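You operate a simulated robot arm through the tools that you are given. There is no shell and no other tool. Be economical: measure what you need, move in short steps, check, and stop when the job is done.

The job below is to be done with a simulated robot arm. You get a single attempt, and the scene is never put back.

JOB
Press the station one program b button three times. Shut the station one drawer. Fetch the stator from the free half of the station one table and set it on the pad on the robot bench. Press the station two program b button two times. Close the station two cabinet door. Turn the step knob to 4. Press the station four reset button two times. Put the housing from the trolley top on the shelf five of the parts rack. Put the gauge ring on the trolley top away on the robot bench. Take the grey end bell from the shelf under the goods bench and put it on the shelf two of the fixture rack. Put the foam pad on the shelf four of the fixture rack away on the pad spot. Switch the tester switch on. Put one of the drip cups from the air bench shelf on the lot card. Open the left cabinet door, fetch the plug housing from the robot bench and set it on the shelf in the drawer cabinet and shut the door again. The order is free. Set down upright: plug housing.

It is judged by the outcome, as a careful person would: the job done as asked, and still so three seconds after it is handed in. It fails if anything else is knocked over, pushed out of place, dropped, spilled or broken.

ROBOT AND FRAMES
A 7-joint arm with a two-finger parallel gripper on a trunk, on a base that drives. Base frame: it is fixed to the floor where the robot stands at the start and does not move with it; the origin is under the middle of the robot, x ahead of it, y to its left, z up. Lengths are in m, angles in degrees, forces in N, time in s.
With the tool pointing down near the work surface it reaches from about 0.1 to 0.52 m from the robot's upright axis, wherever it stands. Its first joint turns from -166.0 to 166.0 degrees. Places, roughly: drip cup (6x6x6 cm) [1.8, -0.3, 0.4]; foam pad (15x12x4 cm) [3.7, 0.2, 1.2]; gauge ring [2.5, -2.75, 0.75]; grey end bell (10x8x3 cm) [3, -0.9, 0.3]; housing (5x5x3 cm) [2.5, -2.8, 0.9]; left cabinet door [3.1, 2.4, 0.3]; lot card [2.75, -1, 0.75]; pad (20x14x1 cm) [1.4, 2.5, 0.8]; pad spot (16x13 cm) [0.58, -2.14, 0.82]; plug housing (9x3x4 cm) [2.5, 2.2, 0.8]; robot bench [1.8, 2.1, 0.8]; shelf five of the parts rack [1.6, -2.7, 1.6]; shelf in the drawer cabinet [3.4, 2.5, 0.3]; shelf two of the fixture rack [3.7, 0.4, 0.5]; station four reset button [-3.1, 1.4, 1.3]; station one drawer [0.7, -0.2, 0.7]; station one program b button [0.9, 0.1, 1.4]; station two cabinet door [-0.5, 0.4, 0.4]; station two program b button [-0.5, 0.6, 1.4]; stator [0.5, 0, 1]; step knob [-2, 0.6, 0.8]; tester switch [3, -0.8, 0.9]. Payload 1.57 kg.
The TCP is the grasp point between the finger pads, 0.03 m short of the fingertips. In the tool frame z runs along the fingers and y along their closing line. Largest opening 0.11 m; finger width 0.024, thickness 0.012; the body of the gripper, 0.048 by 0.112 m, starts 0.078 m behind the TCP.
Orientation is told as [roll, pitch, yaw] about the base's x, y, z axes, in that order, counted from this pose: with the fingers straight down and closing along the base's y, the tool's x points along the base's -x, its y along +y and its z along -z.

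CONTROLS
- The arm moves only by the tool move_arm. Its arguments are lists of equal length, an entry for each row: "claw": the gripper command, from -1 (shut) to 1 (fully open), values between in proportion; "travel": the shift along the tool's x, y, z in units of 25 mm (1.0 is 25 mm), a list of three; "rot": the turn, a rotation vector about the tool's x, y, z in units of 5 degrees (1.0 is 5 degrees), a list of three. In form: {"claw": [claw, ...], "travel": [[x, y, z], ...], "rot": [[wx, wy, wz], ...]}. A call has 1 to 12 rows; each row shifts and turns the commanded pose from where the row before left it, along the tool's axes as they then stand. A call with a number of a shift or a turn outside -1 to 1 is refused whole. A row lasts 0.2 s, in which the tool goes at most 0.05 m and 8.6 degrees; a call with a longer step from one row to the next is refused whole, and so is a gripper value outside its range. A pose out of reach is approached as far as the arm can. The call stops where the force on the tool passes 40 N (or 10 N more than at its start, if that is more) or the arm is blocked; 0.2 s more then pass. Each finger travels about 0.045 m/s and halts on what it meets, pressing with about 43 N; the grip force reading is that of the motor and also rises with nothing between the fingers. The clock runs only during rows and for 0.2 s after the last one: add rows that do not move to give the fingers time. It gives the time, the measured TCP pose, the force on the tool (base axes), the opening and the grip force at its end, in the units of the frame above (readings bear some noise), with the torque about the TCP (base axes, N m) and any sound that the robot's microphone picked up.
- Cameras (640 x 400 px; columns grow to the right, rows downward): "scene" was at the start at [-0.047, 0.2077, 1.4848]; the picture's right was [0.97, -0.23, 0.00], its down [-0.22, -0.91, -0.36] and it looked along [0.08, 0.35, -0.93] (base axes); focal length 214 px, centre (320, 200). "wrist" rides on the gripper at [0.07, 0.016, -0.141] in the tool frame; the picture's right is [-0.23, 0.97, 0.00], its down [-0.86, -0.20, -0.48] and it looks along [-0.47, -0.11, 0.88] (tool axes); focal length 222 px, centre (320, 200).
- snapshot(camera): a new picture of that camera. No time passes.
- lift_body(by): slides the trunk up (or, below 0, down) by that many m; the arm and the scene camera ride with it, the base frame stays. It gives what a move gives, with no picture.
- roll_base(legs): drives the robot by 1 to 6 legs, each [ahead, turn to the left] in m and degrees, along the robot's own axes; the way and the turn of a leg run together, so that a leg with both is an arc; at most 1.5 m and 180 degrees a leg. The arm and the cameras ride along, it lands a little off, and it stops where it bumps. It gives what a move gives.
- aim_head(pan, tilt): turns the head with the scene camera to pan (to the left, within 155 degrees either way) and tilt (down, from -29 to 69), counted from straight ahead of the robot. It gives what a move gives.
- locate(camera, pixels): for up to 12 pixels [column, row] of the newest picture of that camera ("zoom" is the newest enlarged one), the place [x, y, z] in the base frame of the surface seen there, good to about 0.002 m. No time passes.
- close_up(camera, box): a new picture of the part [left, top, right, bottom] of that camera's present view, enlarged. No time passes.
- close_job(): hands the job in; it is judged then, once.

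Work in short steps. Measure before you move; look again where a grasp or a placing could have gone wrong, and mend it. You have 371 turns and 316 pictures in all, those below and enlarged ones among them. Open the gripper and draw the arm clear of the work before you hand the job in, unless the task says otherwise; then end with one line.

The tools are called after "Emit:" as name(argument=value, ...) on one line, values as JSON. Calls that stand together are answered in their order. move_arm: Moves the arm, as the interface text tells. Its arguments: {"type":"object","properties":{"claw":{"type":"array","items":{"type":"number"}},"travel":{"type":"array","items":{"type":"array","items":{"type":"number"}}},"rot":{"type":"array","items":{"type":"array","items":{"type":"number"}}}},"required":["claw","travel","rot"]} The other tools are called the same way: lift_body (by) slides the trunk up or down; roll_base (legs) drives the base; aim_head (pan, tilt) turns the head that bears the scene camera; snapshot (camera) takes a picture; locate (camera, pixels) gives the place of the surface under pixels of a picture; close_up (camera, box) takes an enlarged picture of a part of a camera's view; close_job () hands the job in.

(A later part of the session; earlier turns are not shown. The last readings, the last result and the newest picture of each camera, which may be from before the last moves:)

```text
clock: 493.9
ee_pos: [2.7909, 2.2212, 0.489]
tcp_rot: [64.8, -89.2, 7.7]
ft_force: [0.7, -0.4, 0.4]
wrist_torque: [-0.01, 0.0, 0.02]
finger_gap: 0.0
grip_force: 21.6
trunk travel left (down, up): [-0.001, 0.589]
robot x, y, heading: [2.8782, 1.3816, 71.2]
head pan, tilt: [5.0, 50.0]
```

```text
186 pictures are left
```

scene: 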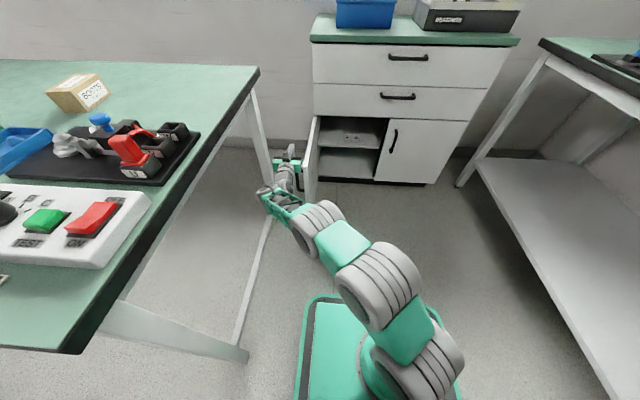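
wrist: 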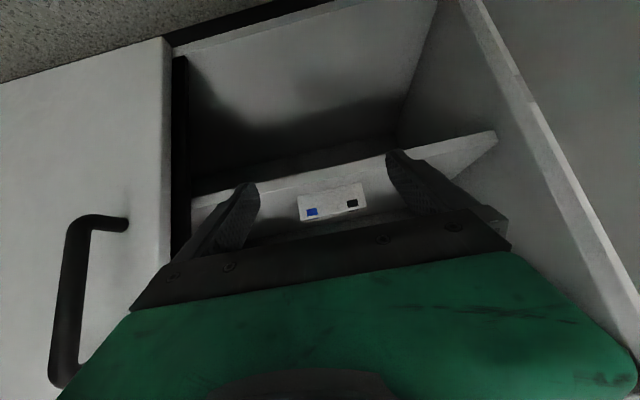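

Sweep right to swing the door.

Emit:
move_arm(claw=[-1, -1, -1, -1, -1, -1, -1, -1, -1, -1], travel=[[0, -1, 0], [0, -1, 0], [0, -1, 0], [0, -1, 0], [0, -1, 0], [0, -1, 0], [0, -1, 0], [0, -1, 0], [0, -1, 0.1], [0, -1, 0.2]], rot=[[0, 0, 0], [0, 0, 0], [0, 0, 0], [0, 0, 0], [0, 0, 0], [0, 0, 0], [0, 0, 0], [0, 0, 0], [0, 0, 0], [0, 0, 0]])

Emit:
snapshot(camera="scene")

```text
clock: 496.1
ee_pos: [3.0301, 2.152, 0.4855]
tcp_rot: [68.7, -89.3, 3.7]
ft_force: [-0.2, -0.4, 0.2]
wrist_torque: [-0.03, -0.02, 0.01]
finger_gap: 0.0
grip_force: 21.0
trunk travel left (down, up): [-0.001, 0.589]
robot x, y, heading: [2.8768, 1.3817, 71.3]
head pan, tilt: [5.0, 50.0]
```

```text
185 pictures are left
```

scene: 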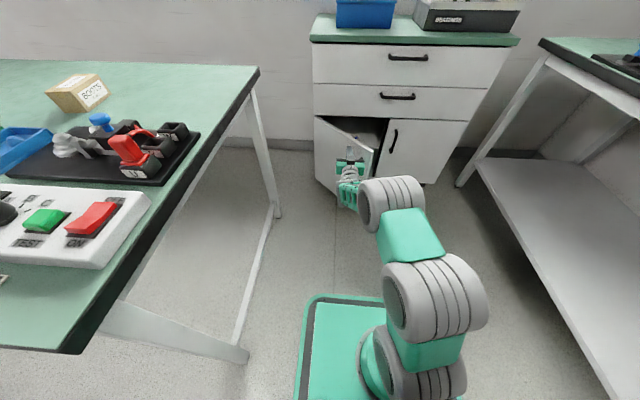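

Now push forward by driving the base 0.14 m, then finish with the arm.

Emit:
roll_base(legs=[[0.14, 0]])

Emit:
move_arm(claw=[-1, -1, -1, -1, -1, -1, -1, -1], travel=[[0, -0.2, 0.3], [0, -0.2, 0.3], [0, 0, 0.3], [0, 0, 0.3], [0, 0, 0.3], [0, 0, 0.3], [0, 0, 0.3], [0, 0, 0.3]], rot=[[0, 0, 0], [0, 0, 0], [0, 0, 0], [0, 0, 0], [0, 0, 0], [0, 0, 0], [0, 0, 0], [0, 0, 0]])

Emit:
snapshot(camera="scene")

```text
clock: 497.5
ee_pos: [3.0768, 2.2838, 0.4856]
tcp_rot: [67.0, -89.2, 5.3]
ft_force: [0.1, 0.1, -0.2]
wrist_torque: [-0.01, 0.04, -0.02]
finger_gap: 0.0
grip_force: 21.0
trunk travel left (down, up): [-0.001, 0.589]
robot x, y, heading: [2.9213, 1.5175, 71.2]
head pan, tilt: [5.0, 50.0]
```

```text
clock: 499.3
ee_pos: [3.103, 2.3375, 0.4856]
tcp_rot: [65.7, -89.2, 6.7]
ft_force: [-0.4, 0.0, -0.2]
wrist_torque: [-0.01, -0.01, 0.03]
finger_gap: 0.0004
grip_force: 21.4
trunk travel left (down, up): [-0.001, 0.589]
robot x, y, heading: [2.9239, 1.5131, 71.3]
head pan, tilt: [5.0, 50.0]
```

```text
184 pictures are left
```

scene: 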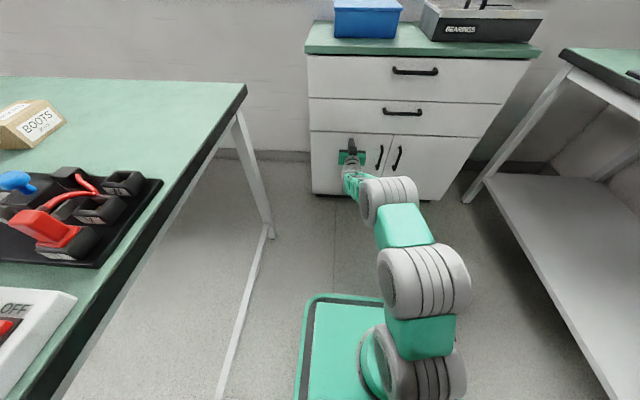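

Nearly shut; push until contact stop.

Emit:
move_arm(claw=[-1, -1, -1, -1, -1, -1], travel=[[0, 0, 0.2], [0, 0, 0.2], [0, 0, 0.2], [0, 0, 0.2], [0, 0, 0.2], [0, 0, 0.2]], rot=[[0, 0, 0], [0, 0, 0], [0, 0, 0], [0, 0, 0], [0, 0, 0], [0, 0, 0]])

Emit:
close_up(camera="scene", box=[290, 90, 490, 230])

```text
clock: 500.1
ee_pos: [3.107, 2.3487, 0.4843]
tcp_rot: [73.5, -89.2, -1.1]
ft_force: [-4.9, -22.9, 7.3]
wrist_torque: [0.44, -0.14, -0.11]
finger_gap: 0.0
grip_force: 21.9
trunk travel left (down, up): [-0.001, 0.589]
robot x, y, heading: [2.922, 1.5169, 71.3]
head pan, tilt: [5.0, 50.0]
stopped in row 3: the force on the tool passed its limit at 55 N (the readings are from after the stop); the commanded pose is now the measured one
```

```text
2.86 times, centred on (390, 160) of scene
```

zoom: 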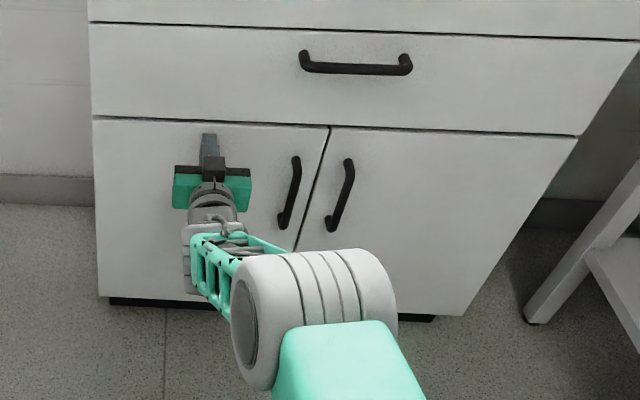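

The door is shut. I withdraw, back off and look towards the fixture rack and goods bench.

Emit:
move_arm(claw=[-1, -1, -1, -1, -1, -1, -1, -1, -1, -1], travel=[[0, 0, -1], [0, 0, -1], [0, 0, -1], [0, 0, -1], [0, 0, -1], [0, 0, -1], [0, 0, -1], [0, 0, -1], [0, 0, -1], [0, 0, -1]], rot=[[0, 0, 0], [0, 0, 0], [0, 0, 0], [0, 0, 0], [0, 0, 0], [0, 0, 0], [0, 0, 0], [0, 0, 0], [0, 0, 0], [0, 0, 0]])

Emit:
roll_base(legs=[[-0.5, 0]])

Emit:
lift_body(by=0.4)

Emit:
aim_head(pan=-110, tilt=20)

Emit:
snapshot(camera="scene")

```text
clock: 502.3
ee_pos: [3.0328, 2.1098, 0.4851]
tcp_rot: [59.0, -89.2, 13.3]
ft_force: [-0.4, 0.5, -0.1]
wrist_torque: [-0.03, -0.03, 0.02]
finger_gap: 0.0
grip_force: 21.1
trunk travel left (down, up): [-0.001, 0.589]
robot x, y, heading: [2.9242, 1.5135, 71.1]
head pan, tilt: [5.0, 50.0]
```

```text
clock: 505.2
ee_pos: [2.8703, 1.6337, 0.4842]
tcp_rot: [58.9, -89.1, 13.5]
ft_force: [-0.7, 0.1, -0.5]
wrist_torque: [-0.03, -0.01, 0.0]
finger_gap: 0.0001
grip_force: 21.6
trunk travel left (down, up): [-0.001, 0.589]
robot x, y, heading: [2.7561, 1.04, 71.1]
head pan, tilt: [5.0, 50.0]
```

```text
clock: 509.1
ee_pos: [2.8696, 1.6336, 0.8851]
tcp_rot: [58.6, -89.2, 13.8]
ft_force: [0.7, -0.1, 0.2]
wrist_torque: [0.03, 0.01, -0.02]
finger_gap: 0.0002
grip_force: 21.6
trunk travel left (down, up): [-0.401, 0.189]
robot x, y, heading: [2.7594, 1.0374, 71.2]
head pan, tilt: [5.0, 50.0]
```

```text
clock: 511.0
ee_pos: [2.8688, 1.6333, 0.8848]
tcp_rot: [58.9, -89.3, 13.5]
ft_force: [0.0, -0.2, -0.2]
wrist_torque: [0.01, 0.02, -0.01]
finger_gap: 0.0001
grip_force: 21.6
trunk travel left (down, up): [-0.401, 0.189]
robot x, y, heading: [2.7551, 1.0374, 71.2]
head pan, tilt: [-110.0, 20.0]
```

```text
182 pictures are left
```

scene: 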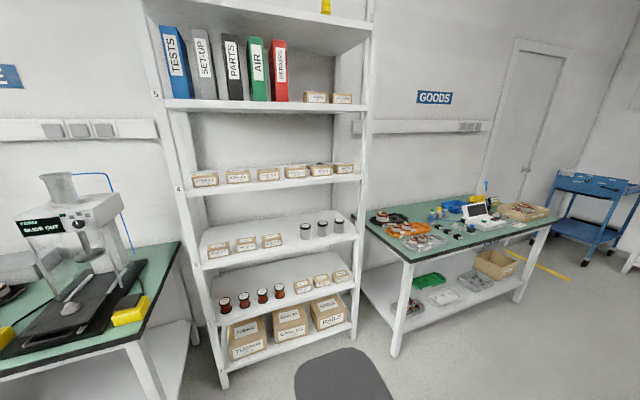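

Emit:
close_up(camera="scene", box=[180, 90, 380, 330])

Emit:
close_up(camera="scene", box=[350, 180, 570, 330])

Emit:
locate(camera="scene", pixels=[[170, 103], [355, 110], [190, 188], [360, 180], [205, 265], [352, 240], [220, 322], [352, 290], [225, 385], [390, 350], [445, 297], [412, 262]])

```text
1.67 times, centred on (280, 210) of scene
```

zoom: 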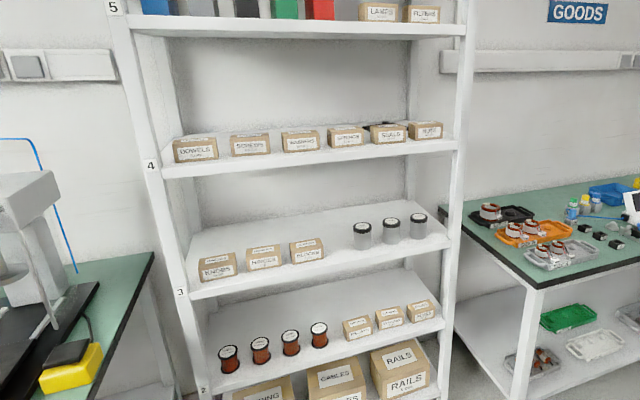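

```text
2.67 times, centred on (460, 255) of scene
```

zoom: 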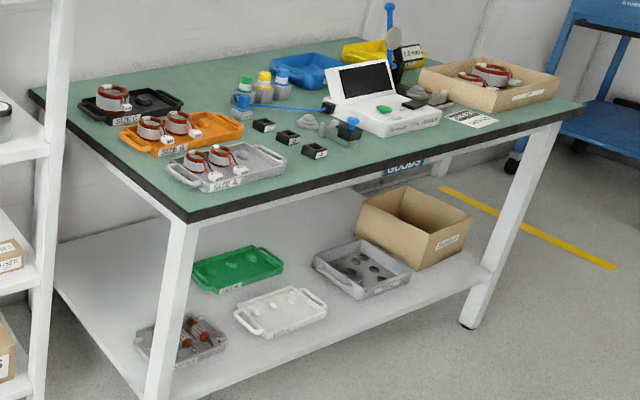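

```text
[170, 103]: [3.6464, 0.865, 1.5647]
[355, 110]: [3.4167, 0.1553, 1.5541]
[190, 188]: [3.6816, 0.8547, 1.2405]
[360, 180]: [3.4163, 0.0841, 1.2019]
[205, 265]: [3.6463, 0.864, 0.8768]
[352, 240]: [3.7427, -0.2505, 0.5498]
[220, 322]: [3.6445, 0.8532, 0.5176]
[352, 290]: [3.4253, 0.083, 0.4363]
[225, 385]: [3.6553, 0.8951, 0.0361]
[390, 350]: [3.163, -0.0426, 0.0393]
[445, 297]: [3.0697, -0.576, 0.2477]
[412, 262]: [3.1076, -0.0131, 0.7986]
```

Rack shelves are numbered; the foam pad lies behind boxes on shelf four. I back down to the goods bench's front and face it.

Emit:
roll_base(legs=[[-0.8, 0], [-0.35, 0], [0, -89.5]])

Emit:
aim_head(pan=-25, tilt=35)

Emit:
snapshot(camera="scene")

```text
clock: 520.9
ee_pos: [2.9846, -0.1471, 0.8848]
tcp_rot: [58.8, -89.2, -75.8]
ft_force: [0.3, -0.5, 0.0]
wrist_torque: [0.0, 0.0, 0.01]
finger_gap: 0.0
grip_force: 21.4
trunk travel left (down, up): [-0.401, 0.189]
robot x, y, heading: [2.3869, -0.046, -17.8]
head pan, tilt: [-110.0, 20.0]
```

```text
clock: 522.5
ee_pos: [2.9847, -0.1449, 0.8844]
tcp_rot: [59.0, -89.2, -75.9]
ft_force: [0.4, 0.5, 0.5]
wrist_torque: [0.0, -0.03, 0.01]
finger_gap: 0.0002
grip_force: 20.9
trunk travel left (down, up): [-0.401, 0.189]
robot x, y, heading: [2.3871, -0.0404, -17.7]
head pan, tilt: [-25.0, 35.0]
```

```text
179 pictures are left
```

scene: 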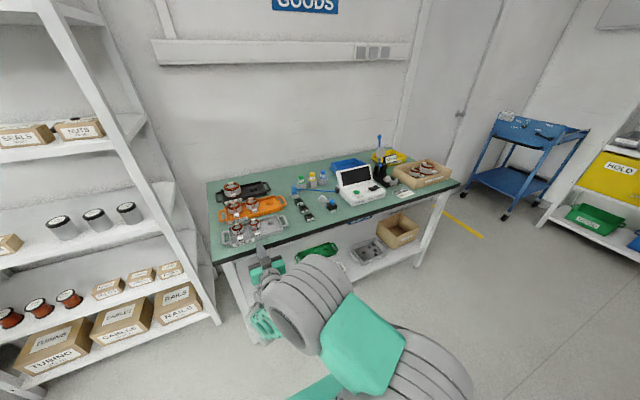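

Emit:
close_up(camera="scene", box=[270, 130, 470, 290])

Emit:
locate(camera="zoom", pixels=[[405, 205], [420, 215], [300, 170], [260, 230], [335, 385], [400, 360], [550, 150], [620, 190], [200, 340], [290, 385], [460, 320], [380, 170]])

```text
2.50 times, centred on (370, 210) of scene
```

zoom: 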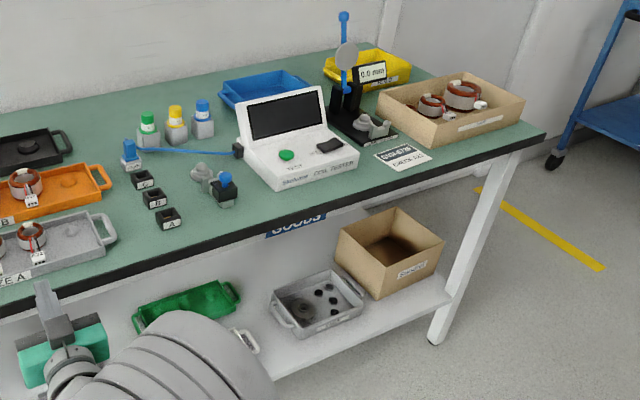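

```text
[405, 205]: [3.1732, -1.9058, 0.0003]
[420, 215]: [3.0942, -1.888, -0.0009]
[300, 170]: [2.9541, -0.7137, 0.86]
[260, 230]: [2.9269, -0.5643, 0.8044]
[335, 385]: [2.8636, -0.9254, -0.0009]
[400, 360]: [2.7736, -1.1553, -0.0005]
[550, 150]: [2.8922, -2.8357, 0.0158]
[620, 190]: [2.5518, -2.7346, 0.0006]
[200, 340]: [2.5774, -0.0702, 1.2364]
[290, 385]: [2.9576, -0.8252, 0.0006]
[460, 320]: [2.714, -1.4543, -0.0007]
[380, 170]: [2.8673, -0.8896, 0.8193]
```

Emit:
close_up(camera="scene", box=[300, 220, 420, 290])

Emit:
locate(camera="zoom", pixels=[[285, 155], [470, 260], [395, 110], [330, 210], [410, 200], [300, 250], [200, 130], [560, 60]])

Emit:
close_up(camera="scene", box=[330, 150, 430, 220])

Emit:
locate(camera="zoom", pixels=[[200, 225], [300, 155], [470, 190], [500, 215], [420, 210], [460, 170], [300, 140], [330, 160], [280, 165]])

```text
5.33 times, centred on (360, 255) of scene
```

zoom: 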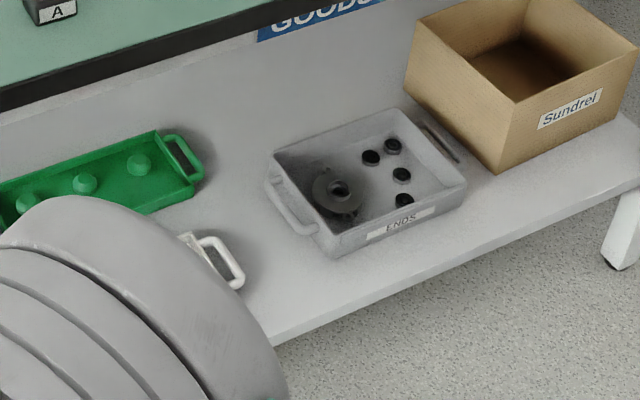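

```text
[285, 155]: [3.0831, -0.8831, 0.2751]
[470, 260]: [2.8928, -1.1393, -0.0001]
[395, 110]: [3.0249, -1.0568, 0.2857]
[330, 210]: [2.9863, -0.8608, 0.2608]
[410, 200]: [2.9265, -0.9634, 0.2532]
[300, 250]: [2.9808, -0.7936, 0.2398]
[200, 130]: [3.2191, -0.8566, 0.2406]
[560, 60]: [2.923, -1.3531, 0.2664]
```

```text
5.71 times, centred on (380, 185) of scene
```

zoom: 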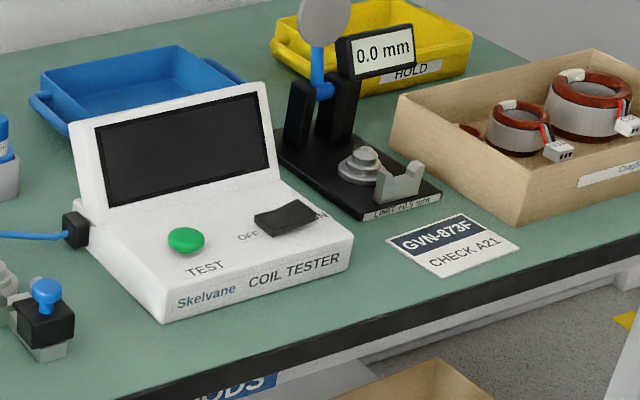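

```text
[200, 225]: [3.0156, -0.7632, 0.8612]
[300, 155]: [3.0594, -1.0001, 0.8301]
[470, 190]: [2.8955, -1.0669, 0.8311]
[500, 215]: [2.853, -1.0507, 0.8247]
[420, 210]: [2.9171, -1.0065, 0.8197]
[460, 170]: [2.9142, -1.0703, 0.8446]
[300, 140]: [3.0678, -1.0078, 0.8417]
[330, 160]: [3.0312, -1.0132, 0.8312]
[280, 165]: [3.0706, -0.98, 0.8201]
```

The tester's rocker is black with OFF left / ON right; the lot card lies right of it, and the grey end bell is in the "ENDS" tray below. I retract the arm and shift along to the tester.

Emit:
move_arm(claw=[-1, -1, -1, -1, -1, -1], travel=[[-0.8, 0, -0.8], [-0.8, 0, -0.8], [-0.8, 0, -0.8], [-0.8, 0, -0.8], [-0.8, 0, -0.6], [-0.8, 0, 0]], rot=[[0, 0, 0], [0, 0, 0], [0, 0, 0], [0, 0, 0], [0, 0, 0], [0, 0, 0]])

Emit:
roll_base(legs=[[0, -72.3], [0.56, 0], [0, 72]])

Emit:
aim_head(pan=0, tilt=40)

Emit:
snapshot(camera="scene")

```text
clock: 523.9
ee_pos: [2.8935, -0.1195, 1.0069]
tcp_rot: [53.2, -89.2, -70.1]
ft_force: [-0.7, 0.4, 0.3]
wrist_torque: [0.0, -0.01, 0.0]
finger_gap: 0.0
grip_force: 21.8
trunk travel left (down, up): [-0.401, 0.189]
robot x, y, heading: [2.3865, -0.0467, -18.1]
head pan, tilt: [-25.0, 35.0]
```

```text
clock: 533.3
ee_pos: [2.8909, -0.6866, 1.0069]
tcp_rot: [58.9, -89.2, -76.8]
ft_force: [-0.5, 0.0, 0.3]
wrist_torque: [0.0, 0.05, 0.02]
finger_gap: 0.0
grip_force: 21.4
trunk travel left (down, up): [-0.401, 0.189]
robot x, y, heading: [2.3879, -0.5984, -19.5]
head pan, tilt: [-25.0, 35.0]
```

```text
clock: 534.2
ee_pos: [2.8899, -0.6865, 1.0066]
tcp_rot: [58.6, -89.1, -76.6]
ft_force: [0.0, 0.6, -0.2]
wrist_torque: [-0.04, -0.01, 0.0]
finger_gap: 0.0001
grip_force: 20.9
trunk travel left (down, up): [-0.401, 0.189]
robot x, y, heading: [2.3866, -0.6034, -19.1]
head pan, tilt: [0.0, 40.0]
```

```text
175 pictures are left
```

scene: 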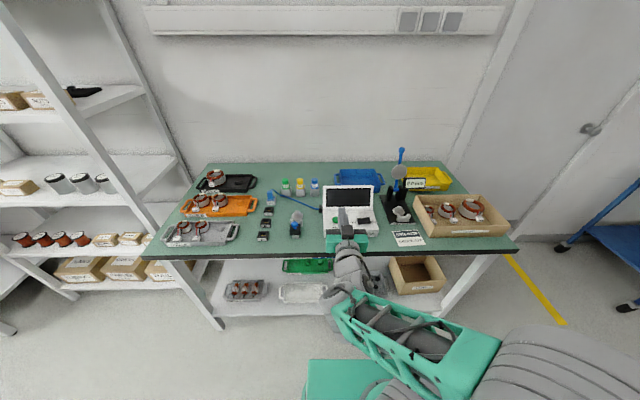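

Emit:
close_up(camera="scene", box=[310, 170, 440, 260])

Emit:
locate(camera="zoom", pixels=[[255, 245], [270, 243], [245, 248], [262, 250], [100, 245], [225, 260], [290, 240], [480, 335], [430, 325], [560, 330], [500, 365]])

```text
4.44 times, centred on (375, 215) of scene
```

zoom: 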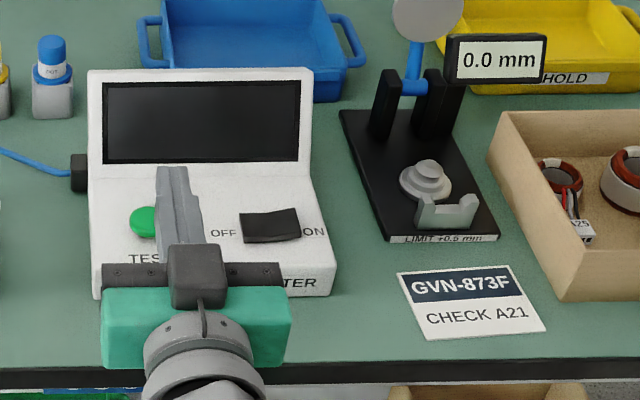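

```text
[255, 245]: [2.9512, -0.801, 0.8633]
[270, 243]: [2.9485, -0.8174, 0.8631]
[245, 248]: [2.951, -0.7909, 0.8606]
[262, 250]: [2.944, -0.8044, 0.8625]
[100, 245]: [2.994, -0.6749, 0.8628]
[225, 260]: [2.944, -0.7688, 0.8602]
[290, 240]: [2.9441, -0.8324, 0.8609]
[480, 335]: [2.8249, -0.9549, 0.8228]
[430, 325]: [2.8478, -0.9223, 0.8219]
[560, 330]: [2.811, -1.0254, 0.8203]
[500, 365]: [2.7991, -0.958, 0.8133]
```

Emit:
locate(camera="zoom", pixels=[[248, 220], [258, 225], [270, 225], [282, 224], [293, 220], [248, 236], [295, 232], [270, 212], [144, 220]])

```text
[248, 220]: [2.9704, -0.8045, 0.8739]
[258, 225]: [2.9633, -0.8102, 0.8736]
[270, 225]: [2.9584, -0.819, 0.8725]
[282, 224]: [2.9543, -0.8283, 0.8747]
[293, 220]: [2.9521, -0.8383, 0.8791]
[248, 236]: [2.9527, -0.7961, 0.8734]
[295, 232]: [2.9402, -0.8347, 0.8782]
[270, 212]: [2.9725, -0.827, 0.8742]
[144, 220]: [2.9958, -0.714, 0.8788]
```

The raised right end (z 0.879) shows it is off; I press there from above. First turn the tool down, pulling back and up.

Emit:
move_arm(claw=[-1, -1, -1, -1, -1, -1, -1, -1, -1, -1, -1, -1], travel=[[-0.7, 0, -0.8], [-0.7, 0, -0.8], [-0.7, 0, -0.8], [-0.7, 0, -0.8], [0, 0, 0], [0, 0, 0], [0, 0, 0], [0, 0, 0], [0, 0, 0], [0, 0, 0], [0, 0, 0], [0, 0, 0]], rot=[[0, 0, 0], [0, 0, 0], [0, 0, 0], [0, 1, 0], [0, 1, 0], [0, 1, 0], [0, 1, 0], [0, 1, 0], [0, 1, 0], [0, 1, 0], [0, 1, 0], [0, 1, 0]])

Emit:
move_arm(claw=[-1, -1, -1, -1, -1, -1, -1, -1, -1], travel=[[0, 0, 0], [0, 0, 0], [0, 0, 0], [0, 0, 0], [0, 0, 0], [0, 0, 0], [0, 0, 0], [0, 0, 0], [0, 0, 0]], rot=[[0, 1, 0], [0, 1, 0], [0, 1, 0], [0, 1, 0], [0, 1, 0], [0, 1, 0], [0, 1, 0], [0, 1, 0], [0, 0.8, 0]])

Emit:
roll_base(legs=[[0.16, 0]])

Emit:
snapshot(camera="wrist")

```text
clock: 536.7
ee_pos: [2.8149, -0.5979, 1.0948]
tcp_rot: [3.0, -49.9, -10.3]
ft_force: [0.5, -0.4, 0.6]
wrist_torque: [0.0, 0.01, 0.04]
finger_gap: 0.0003
grip_force: 21.2
trunk travel left (down, up): [-0.401, 0.189]
robot x, y, heading: [2.3857, -0.5988, -19.2]
head pan, tilt: [0.0, 40.0]
stopped in row 12: the arm was blocked; the commanded pose is now the measured one
```

```text
clock: 538.7
ee_pos: [2.8153, -0.5997, 1.0941]
tcp_rot: [1.9, -5.9, -8.3]
ft_force: [-0.2, 0.8, 0.5]
wrist_torque: [-0.01, 0.0, -0.04]
finger_gap: 0.0001
grip_force: 21.5
trunk travel left (down, up): [-0.401, 0.189]
robot x, y, heading: [2.3833, -0.6, -19.2]
head pan, tilt: [0.0, 40.0]
```

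```text
clock: 540.1
ee_pos: [2.9685, -0.6534, 1.0932]
tcp_rot: [1.9, -5.9, -8.4]
ft_force: [0.4, -0.3, 0.5]
wrist_torque: [-0.02, 0.02, -0.01]
finger_gap: 0.0
grip_force: 20.7
trunk travel left (down, up): [-0.401, 0.189]
robot x, y, heading: [2.5384, -0.6528, -19.5]
head pan, tilt: [0.0, 40.0]
```

```text
173 pictures are left
```

wrist: 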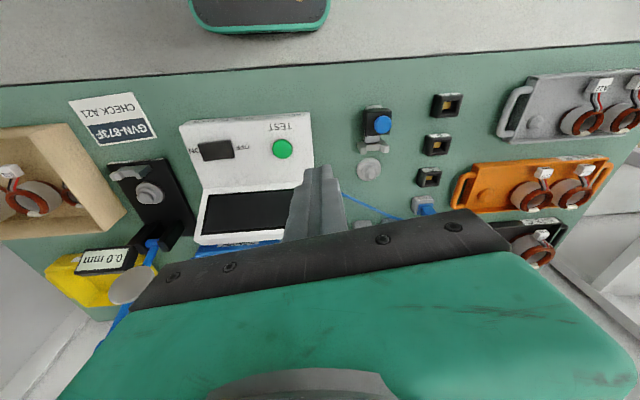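

Emit:
locate(camera="wrist", pixels=[[130, 287], [148, 248], [105, 262], [122, 310], [155, 190], [215, 150], [205, 155], [228, 147], [195, 152]])

Emit:
move_arm(claw=[-1, -1, -1, -1, -1, -1, -1, -1, -1, -1], travel=[[0, 0, 0], [0, 0, 0], [0, -0.92, 0], [0, -0.92, 0], [0, -0.92, 0], [0, -0.92, 0], [0, -0.92, 0], [0, -0.92, 0], [0, -0.92, 0], [-0.18, -0.92, 0]], rot=[[0.19, 0.59, 0], [0.19, 0.59, 0], [0, 0, 0], [0, 0, 0], [0, 0, 0], [0, 0, 0], [0, 0, 0], [0, 0, 0], [0, 0, 0], [0, 0, 0]])

Emit:
snapshot(camera="wrist")

```text
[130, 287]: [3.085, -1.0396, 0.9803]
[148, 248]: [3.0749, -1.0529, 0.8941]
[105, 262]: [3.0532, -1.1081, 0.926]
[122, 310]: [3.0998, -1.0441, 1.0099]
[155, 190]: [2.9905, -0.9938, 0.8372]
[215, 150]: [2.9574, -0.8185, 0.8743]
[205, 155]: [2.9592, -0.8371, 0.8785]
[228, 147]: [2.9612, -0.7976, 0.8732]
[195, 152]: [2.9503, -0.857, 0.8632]
```

```text
clock: 542.3
ee_pos: [2.9475, -0.8376, 1.0931]
tcp_rot: [0.0, 0.0, -8.4]
ft_force: [-0.3, -1.0, 1.1]
wrist_torque: [0.02, -0.04, -0.02]
finger_gap: 0.0
grip_force: 21.1
trunk travel left (down, up): [-0.401, 0.189]
robot x, y, heading: [2.5385, -0.6569, -19.2]
head pan, tilt: [0.0, 40.0]
```

```text
172 pictures are left
```

wrist: 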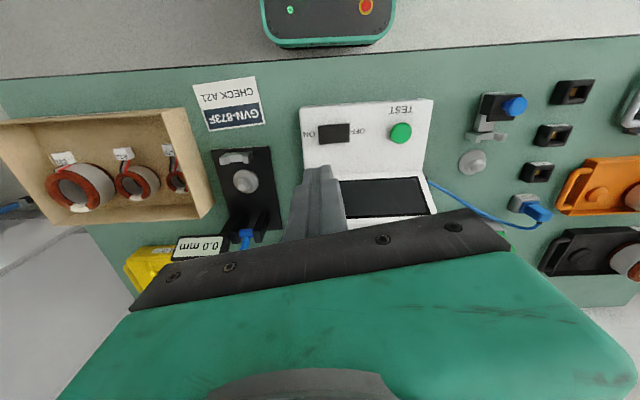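

Emit:
locate(camera="wrist", pixels=[[322, 135], [328, 134], [334, 133], [340, 132], [346, 131], [334, 126], [334, 140], [312, 137]])

```text
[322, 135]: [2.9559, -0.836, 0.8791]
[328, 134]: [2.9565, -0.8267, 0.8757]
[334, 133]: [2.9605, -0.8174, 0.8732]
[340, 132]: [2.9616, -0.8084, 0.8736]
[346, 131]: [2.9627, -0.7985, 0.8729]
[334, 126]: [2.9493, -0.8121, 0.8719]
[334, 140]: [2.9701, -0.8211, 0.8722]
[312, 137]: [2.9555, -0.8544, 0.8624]
```

Shift 6 mm and descend to just above the rocker's ON end.

Emit:
move_arm(claw=[-1, -1, -1, -1, -1, -1, -1, -1], travel=[[-0.26, 0, 0], [0, 0, 1], [0, 0, 1], [0, 0, 1], [0, 0, 1], [0, 0, 1], [0, 0, 1], [0, 0, 0.9]], rot=[[0, 0, 0], [0, 0, 0], [0, 0, 0], [0, 0, 0], [0, 0, 0], [0, 0, 0], [0, 0, 0], [0, 0, 0]])

Emit:
close_up(camera="scene", box=[280, 150, 440, 270])

```text
clock: 544.1
ee_pos: [2.954, -0.8357, 0.9192]
tcp_rot: [0.0, 0.0, -8.3]
ft_force: [-0.3, 0.1, 0.9]
wrist_torque: [-0.02, 0.03, 0.0]
finger_gap: 0.0
grip_force: 21.6
trunk travel left (down, up): [-0.401, 0.189]
robot x, y, heading: [2.5373, -0.6534, -19.4]
head pan, tilt: [0.0, 40.0]
```

```text
3.33 times, centred on (360, 210) of scene
```

zoom: 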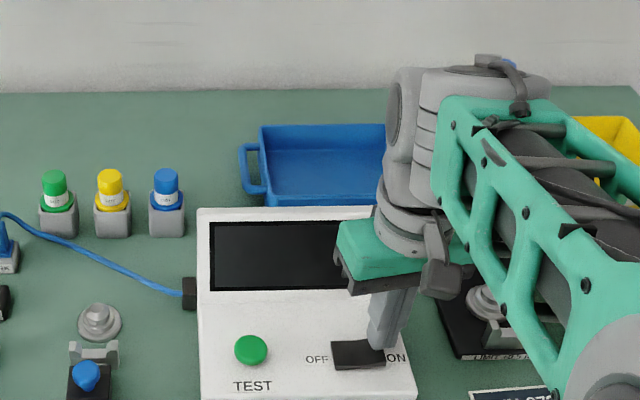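

The tip stands over the ON end. Press in small steps.

Emit:
move_arm(claw=[-1, -1, -1, -1, -1, -1, -1], travel=[[0, 0, 0.3], [0, 0, 0.1], [0, 0, 0.1], [0, 0, 0.1], [0, 0, 0.08], [0, 0, 0], [0, 0, 0]], rot=[[0, 0, 0], [0, 0, 0], [0, 0, 0], [0, 0, 0], [0, 0, 0], [0, 0, 0], [0, 0, 0]])

```text
clock: 545.7
ee_pos: [2.9524, -0.838, 0.9061]
tcp_rot: [-0.1, -0.2, -8.4]
ft_force: [-3.7, 1.1, 21.1]
wrist_torque: [0.2, -0.2, 0.06]
finger_gap: 0.0
grip_force: 21.0
trunk travel left (down, up): [-0.401, 0.189]
robot x, y, heading: [2.5398, -0.6559, -19.5]
head pan, tilt: [0.0, 40.0]
```

Emit:
move_arm(claw=[-1, -1, -1, -1, -1], travel=[[0, 0, 0.08], [0, 0, 0.08], [0, 0, 0.08], [0, 0, 0.08], [0, 0, 0]], rot=[[0, 0, 0], [0, 0, 0], [0, 0, 0], [0, 0, 0], [0, 0, 0]])

Emit:
move_arm(claw=[-1, -1, -1, -1, -1, -1], travel=[[0, 0, -1], [0, 0, -1], [0, 0, -1], [0, 0, -1], [0, 0, -1], [0, 0, -1]], rot=[[0, 0, 0], [0, 0, 0], [0, 0, 0], [0, 0, 0], [0, 0, 0], [0, 0, 0]])

Emit:
snapshot(camera="wrist")

Emit:
locate(camera="wrist", pixels=[[316, 138], [325, 137], [335, 135], [345, 133], [350, 132]])

```text
clock: 546.3
ee_pos: [2.9534, -0.8374, 0.9056]
tcp_rot: [-0.1, -0.5, -8.3]
ft_force: [-11.3, 4.2, 16.2]
wrist_torque: [0.28, 0.14, 0.15]
finger_gap: 0.0
grip_force: 21.5
trunk travel left (down, up): [-0.401, 0.189]
robot x, y, heading: [2.54, -0.6546, -19.5]
head pan, tilt: [0.0, 40.0]
stopped in row 2: the force on the tool passed its limit at 43 N (the readings are from after the stop); the commanded pose is now the measured one
```

```text
clock: 547.7
ee_pos: [2.9541, -0.8373, 1.0545]
tcp_rot: [-0.2, -0.3, -8.4]
ft_force: [-0.7, -0.6, -0.4]
wrist_torque: [0.02, -0.04, 0.01]
finger_gap: 0.0003
grip_force: 21.4
trunk travel left (down, up): [-0.401, 0.189]
robot x, y, heading: [2.5412, -0.6499, -19.3]
head pan, tilt: [0.0, 40.0]
```

```text
170 pictures are left
```

wrist: 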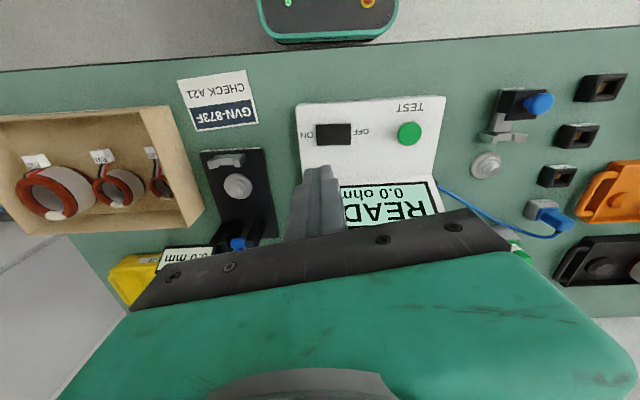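

```text
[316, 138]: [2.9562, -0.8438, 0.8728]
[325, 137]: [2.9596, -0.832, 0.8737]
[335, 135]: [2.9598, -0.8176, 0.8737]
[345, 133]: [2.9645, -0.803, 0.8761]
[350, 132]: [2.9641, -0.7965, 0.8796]
```

The tester shows READY: it is on. I measure the lot card and look at the air bench behind.

Emit:
locate(camera="wrist", pixels=[[182, 84], [247, 73], [256, 118], [196, 128], [218, 100]])

Emit:
aim_head(pan=-150, tilt=30)

Emit:
snapshot(camera="scene")

Emit:
aim_head(pan=150, tilt=30)

Emit:
snapshot(camera="scene")

```text
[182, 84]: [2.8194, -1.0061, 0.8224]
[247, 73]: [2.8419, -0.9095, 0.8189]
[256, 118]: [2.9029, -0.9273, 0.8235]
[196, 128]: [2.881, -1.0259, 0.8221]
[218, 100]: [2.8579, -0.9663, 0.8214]
```

```text
clock: 550.0
ee_pos: [2.9539, -0.8367, 1.0542]
tcp_rot: [-0.1, -0.4, -8.3]
ft_force: [0.2, 0.2, 0.1]
wrist_torque: [-0.02, -0.01, 0.0]
finger_gap: 0.0002
grip_force: 21.1
trunk travel left (down, up): [-0.401, 0.189]
robot x, y, heading: [2.5384, -0.6553, -19.3]
head pan, tilt: [-150.0, 30.0]
```

```text
169 pictures are left
```

scene: 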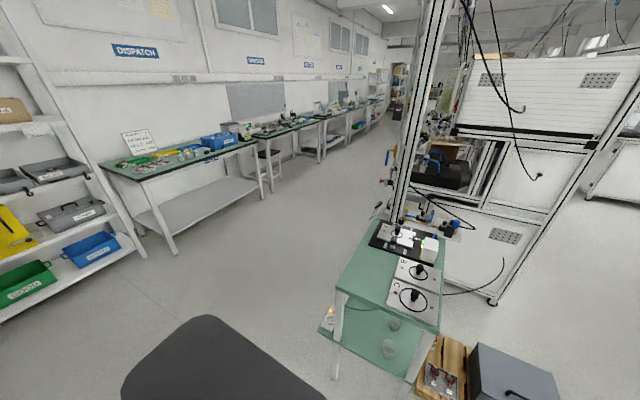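

```text
clock: 554.1
ee_pos: [2.9537, -0.8381, 1.0534]
tcp_rot: [-0.1, -0.4, -8.4]
ft_force: [-0.9, 0.1, 0.0]
wrist_torque: [0.02, 0.01, 0.0]
finger_gap: 0.0
grip_force: 20.7
trunk travel left (down, up): [-0.401, 0.189]
robot x, y, heading: [2.5366, -0.6547, -19.4]
head pan, tilt: [150.0, 30.0]
```

```text
168 pictures are left
```

scene: 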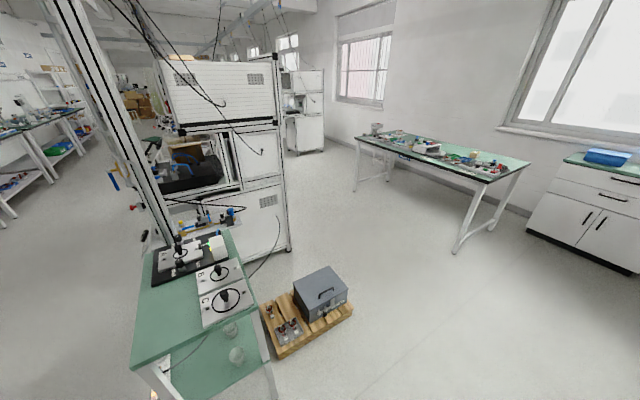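

Two clear cups stand on the air bench's lower shelf at (236,330) and (237,355). Measure.

Emit:
close_up(camera="scene", box=[120, 220, 300, 400])

Emit:
locate(camera="scene", pixels=[[135, 366], [258, 300], [230, 232], [236, 355], [231, 330], [215, 370], [265, 345], [236, 349], [154, 250], [232, 324], [340, 310]])

```text
2.22 times, centred on (210, 310) of scene
```

zoom: 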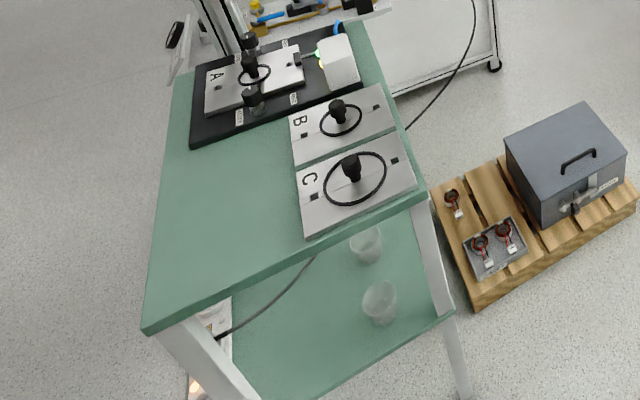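

```text
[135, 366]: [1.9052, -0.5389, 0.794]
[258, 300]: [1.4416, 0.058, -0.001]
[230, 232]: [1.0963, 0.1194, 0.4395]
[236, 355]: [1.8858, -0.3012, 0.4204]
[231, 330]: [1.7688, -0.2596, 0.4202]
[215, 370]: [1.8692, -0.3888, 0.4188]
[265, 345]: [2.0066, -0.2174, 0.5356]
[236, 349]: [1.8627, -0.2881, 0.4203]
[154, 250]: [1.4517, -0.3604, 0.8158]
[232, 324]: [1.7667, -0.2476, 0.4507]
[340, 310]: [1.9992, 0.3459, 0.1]
```

Shelf at z 0.42, nearest cup at (1.886,-0.30). I back off from the goods bench and turn around to face the air bench's end.

Emit:
roll_base(legs=[[-0.16, 0], [0, -178.5]])

Emit:
move_arm(claw=[0.6, 0.6, 0.6, 0.6, 0.6, 0.6, 0.6, 0.6, 0.6], travel=[[0, 0, 0], [0, 0, 0], [0, 0, 0], [0, 0, 0], [0, 0, 0], [0, 0, 0], [0, 0, 0], [0, 0, 0], [0, 0, 0]], rot=[[0, -1, 0], [0, -1, 0], [0, -1, 0], [0, -1, 0], [0, -1, 0], [0, -1, 0], [0, -1, 0], [0, -1, 0], [0, -1, 0]])

Emit:
aim_head(pan=0, tilt=45)

Emit:
snapshot(camera="scene")

```text
clock: 562.7
ee_pos: [1.9625, -0.4471, 1.0544]
tcp_rot: [-0.1, -0.4, 175.5]
ft_force: [-0.5, 0.2, 0.6]
wrist_torque: [0.0, 0.03, 0.01]
finger_gap: 0.0
grip_force: 21.2
trunk travel left (down, up): [-0.401, 0.189]
robot x, y, heading: [2.3855, -0.6039, 164.4]
head pan, tilt: [150.0, 30.0]
```

```text
clock: 564.7
ee_pos: [1.9633, -0.4469, 1.0556]
tcp_rot: [-0.2, -45.5, 175.6]
ft_force: [0.2, -1.2, 0.7]
wrist_torque: [0.02, -0.01, -0.02]
finger_gap: 0.0881
grip_force: 0.1
trunk travel left (down, up): [-0.401, 0.189]
robot x, y, heading: [2.3857, -0.5995, 164.7]
head pan, tilt: [150.0, 30.0]
```

```text
clock: 567.1
ee_pos: [1.9621, -0.4472, 1.0548]
tcp_rot: [-0.2, -45.2, 175.6]
ft_force: [0.5, 0.1, -0.1]
wrist_torque: [0.03, 0.01, 0.02]
finger_gap: 0.0881
grip_force: 0.0
trunk travel left (down, up): [-0.401, 0.189]
robot x, y, heading: [2.3902, -0.6027, 164.6]
head pan, tilt: [0.0, 45.0]
```

```text
166 pictures are left
```

scene: 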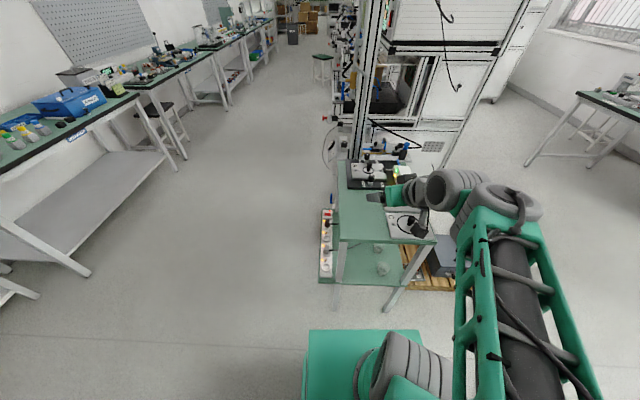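

I back 0.12 m, set the tool heading to 162°, shift right 0.116 m, then lower.

Emit:
roll_base(legs=[[-0.12, -2.5]])

Emit:
move_arm(claw=[0.6, 0.6, 0.6, 0.6, 0.6, 0.6, 0.6], travel=[[0, 0, 0], [0, 0, 0], [0, -0.9, 0], [0, -0.9, 0], [0, -0.9, 0], [0, -0.9, 0], [0, -0.9, 0]], rot=[[0.79, 0, 0.78], [0.79, 0, 0.78], [0, 0, 0], [0, 0, 0], [0, 0, 0], [0, 0, 0], [0, 0, 0]])

Emit:
lift_body(by=-0.4)

Emit:
snapshot(camera="wrist")

Emit:
snapshot(camera="scene")

```text
clock: 568.3
ee_pos: [2.0853, -0.4621, 1.0552]
tcp_rot: [-0.3, -45.4, 173.2]
ft_force: [0.3, 0.6, -0.1]
wrist_torque: [-0.05, 0.0, 0.03]
finger_gap: 0.0879
grip_force: 0.1
trunk travel left (down, up): [-0.401, 0.189]
robot x, y, heading: [2.5085, -0.6354, 161.8]
head pan, tilt: [0.0, 45.0]
```

```text
clock: 569.9
ee_pos: [2.1175, -0.3534, 1.0515]
tcp_rot: [0.0, -45.4, 161.9]
ft_force: [-0.1, -0.3, -0.1]
wrist_torque: [-0.05, -0.02, 0.0]
finger_gap: 0.0878
grip_force: 0.0
trunk travel left (down, up): [-0.401, 0.189]
robot x, y, heading: [2.5001, -0.6371, 162.0]
head pan, tilt: [0.0, 45.0]
```

```text
clock: 573.8
ee_pos: [2.1178, -0.3541, 0.654]
tcp_rot: [-0.1, -45.5, 162.0]
ft_force: [0.5, 0.5, -0.1]
wrist_torque: [0.02, 0.02, 0.0]
finger_gap: 0.0881
grip_force: 0.0
trunk travel left (down, up): [-0.001, 0.589]
robot x, y, heading: [2.5074, -0.6387, 162.3]
head pan, tilt: [0.0, 45.0]
```

```text
165 pictures are left
```

wrist: 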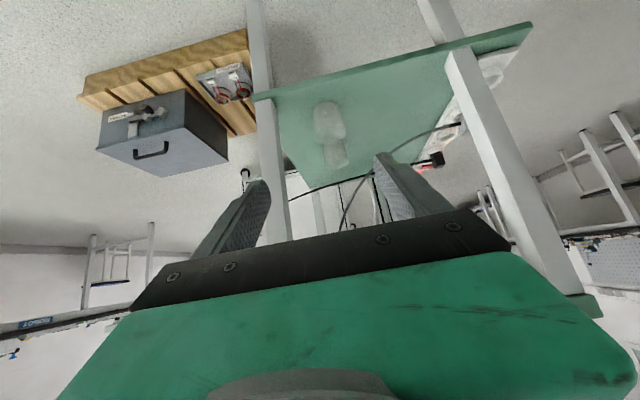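

```text
164 pictures are left
```

scene: 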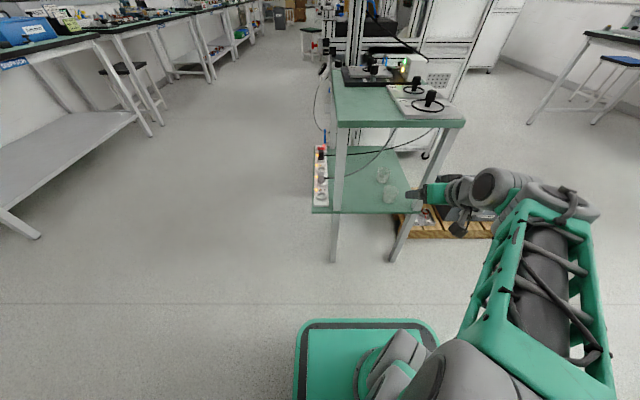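

Emit:
close_up(camera="wrist", box=[260, 80, 400, 190])

Emit:
locate(camera="wrist", pixels=[[328, 103], [328, 118], [330, 133], [334, 150], [314, 118], [343, 118], [335, 166], [270, 92]])

Emit:
close_up(camera="scene", box=[340, 130, 440, 230])

Emit:
locate(camera="scene", pixels=[[390, 188], [390, 196], [390, 203], [384, 195], [396, 195], [383, 173], [383, 181], [400, 215], [340, 213]])

```text
3.64 times, centred on (330, 135) of wrist
```

zoom: 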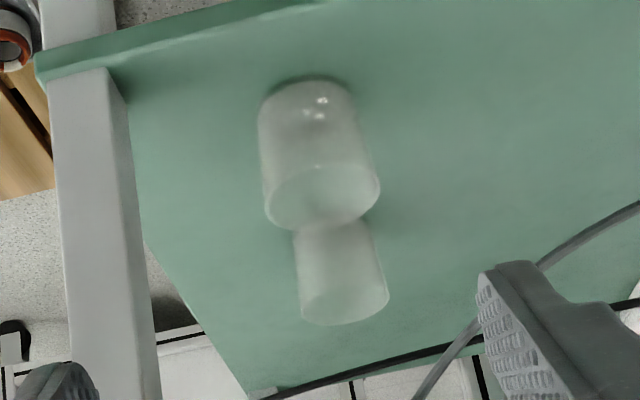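

```text
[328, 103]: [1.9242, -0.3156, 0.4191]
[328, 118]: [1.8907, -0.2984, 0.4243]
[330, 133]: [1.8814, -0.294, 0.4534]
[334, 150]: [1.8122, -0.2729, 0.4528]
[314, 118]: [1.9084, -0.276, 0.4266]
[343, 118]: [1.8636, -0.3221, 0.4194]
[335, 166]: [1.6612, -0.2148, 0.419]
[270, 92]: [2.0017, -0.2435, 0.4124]
```

```text
4.00 times, centred on (390, 180) of scene
```

zoom: 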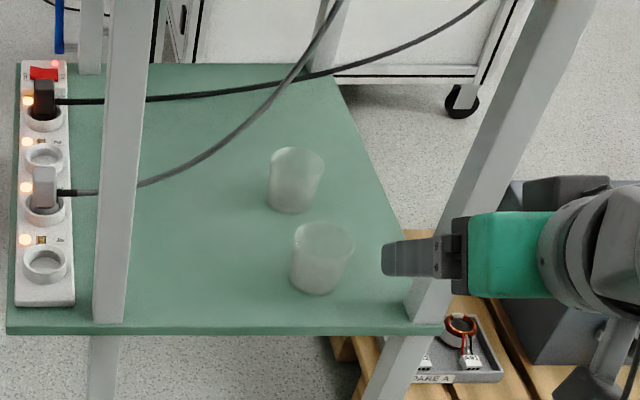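

```text
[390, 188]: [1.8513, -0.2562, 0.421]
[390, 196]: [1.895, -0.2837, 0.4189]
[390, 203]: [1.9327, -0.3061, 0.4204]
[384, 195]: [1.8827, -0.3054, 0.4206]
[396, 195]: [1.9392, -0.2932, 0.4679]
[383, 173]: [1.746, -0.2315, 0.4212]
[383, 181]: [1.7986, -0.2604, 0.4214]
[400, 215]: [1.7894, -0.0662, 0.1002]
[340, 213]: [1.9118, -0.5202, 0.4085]
```

Cup 1 base centre ≈ (1.897,-0.303), z 0.42–0.48. Lower to z≈0.469 first.

Emit:
move_arm(claw=[0.6, 0.6, 0.6, 0.6, 0.6, 0.6, 0.6, 0.6], travel=[[0.66, 0.4, 0.65], [0.66, 0.4, 0.65], [0.66, 0, 0.65], [0.66, 0, 0.65], [0.66, 0, 0.65], [0.66, 0, 0.65], [0.66, 0, 0.65], [0.63, 0, 0.65]], rot=[[0, 0, 0], [0, 0, 0], [0, 0, 0], [0, 0, 0], [0, 0, 0], [0, 0, 0], [0, 0, 0], [0, 0, 0]])

Emit:
snapshot(camera="wrist")

```text
clock: 575.5
ee_pos: [2.1123, -0.3749, 0.4699]
tcp_rot: [-0.1, -45.5, 162.0]
ft_force: [-1.2, -0.2, -0.1]
wrist_torque: [-0.01, -0.01, -0.01]
finger_gap: 0.088
grip_force: 0.1
trunk travel left (down, up): [-0.001, 0.589]
robot x, y, heading: [2.5056, -0.6383, 162.1]
head pan, tilt: [0.0, 45.0]
```

```text
161 pictures are left
```

wrist: 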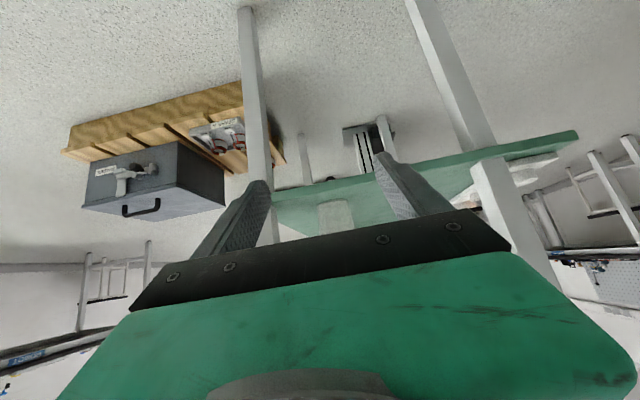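

Emit:
locate(camera="wrist", pixels=[[336, 206], [336, 215], [321, 215], [351, 212], [337, 225], [320, 205]])

Emit:
close_up(camera="wrist", box=[280, 170, 390, 245])

```text
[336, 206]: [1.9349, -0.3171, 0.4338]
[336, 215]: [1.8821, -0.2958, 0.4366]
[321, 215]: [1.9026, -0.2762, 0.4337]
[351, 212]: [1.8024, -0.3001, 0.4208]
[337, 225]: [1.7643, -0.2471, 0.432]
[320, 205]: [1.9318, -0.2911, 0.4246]
```

```text
5.33 times, centred on (335, 208) of wrist
```

zoom: 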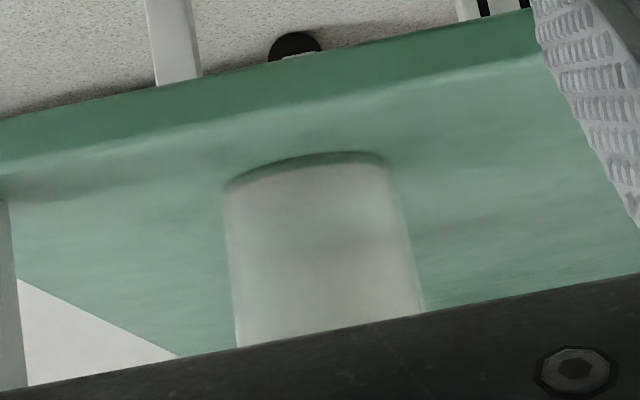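

Cup is straight ahead (within 4 mm). Advance 0.213 m horizontally.

Emit:
move_arm(claw=[0.6, 0.6, 0.6, 0.6, 0.6, 0.6, 0.6, 0.6, 0.6, 0.6], travel=[[-0.6, -0.16, 0.605], [-0.6, 0, 0.605], [-0.6, 0, 0.605], [-0.6, 0, 0.605], [-0.6, 0, 0.605], [-0.6, 0, 0.605], [-0.6, 0, 0.605], [-0.6, 0, 0.605], [-0.6, 0, 0.605], [-0.6, 0, 0.605]], rot=[[0, 0, 0], [0, 0, 0], [0, 0, 0], [0, 0, 0], [0, 0, 0], [0, 0, 0], [0, 0, 0], [0, 0, 0], [0, 0, 0], [0, 0, 0]])

Emit:
snapshot(camera="wrist")

Emit:
close_up(camera="scene", box=[330, 120, 490, 240])

```text
clock: 577.8
ee_pos: [1.9106, -0.3029, 0.4689]
tcp_rot: [-0.2, -45.4, 162.0]
ft_force: [-0.4, 0.2, -0.6]
wrist_torque: [0.03, -0.02, 0.01]
finger_gap: 0.0878
grip_force: 0.1
trunk travel left (down, up): [-0.001, 0.589]
robot x, y, heading: [2.5061, -0.6373, 162.2]
head pan, tilt: [0.0, 45.0]
```

```text
159 pictures are left
```

wrist: 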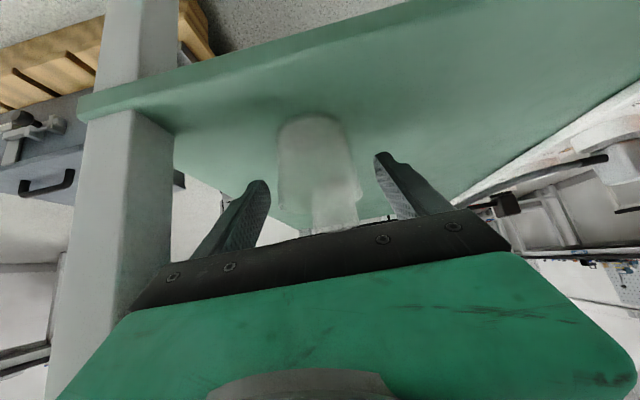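

```text
3.33 times, centred on (410, 180) of scene
```

zoom: 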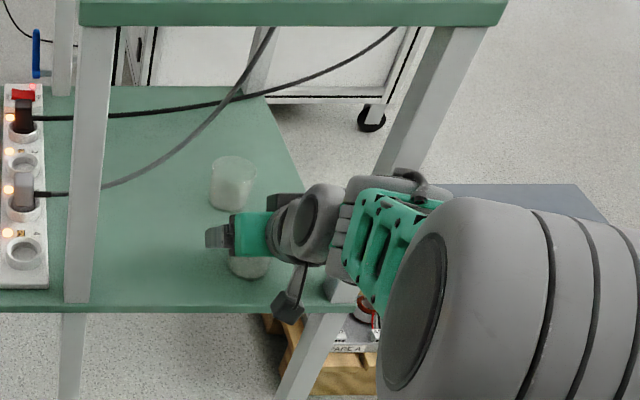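

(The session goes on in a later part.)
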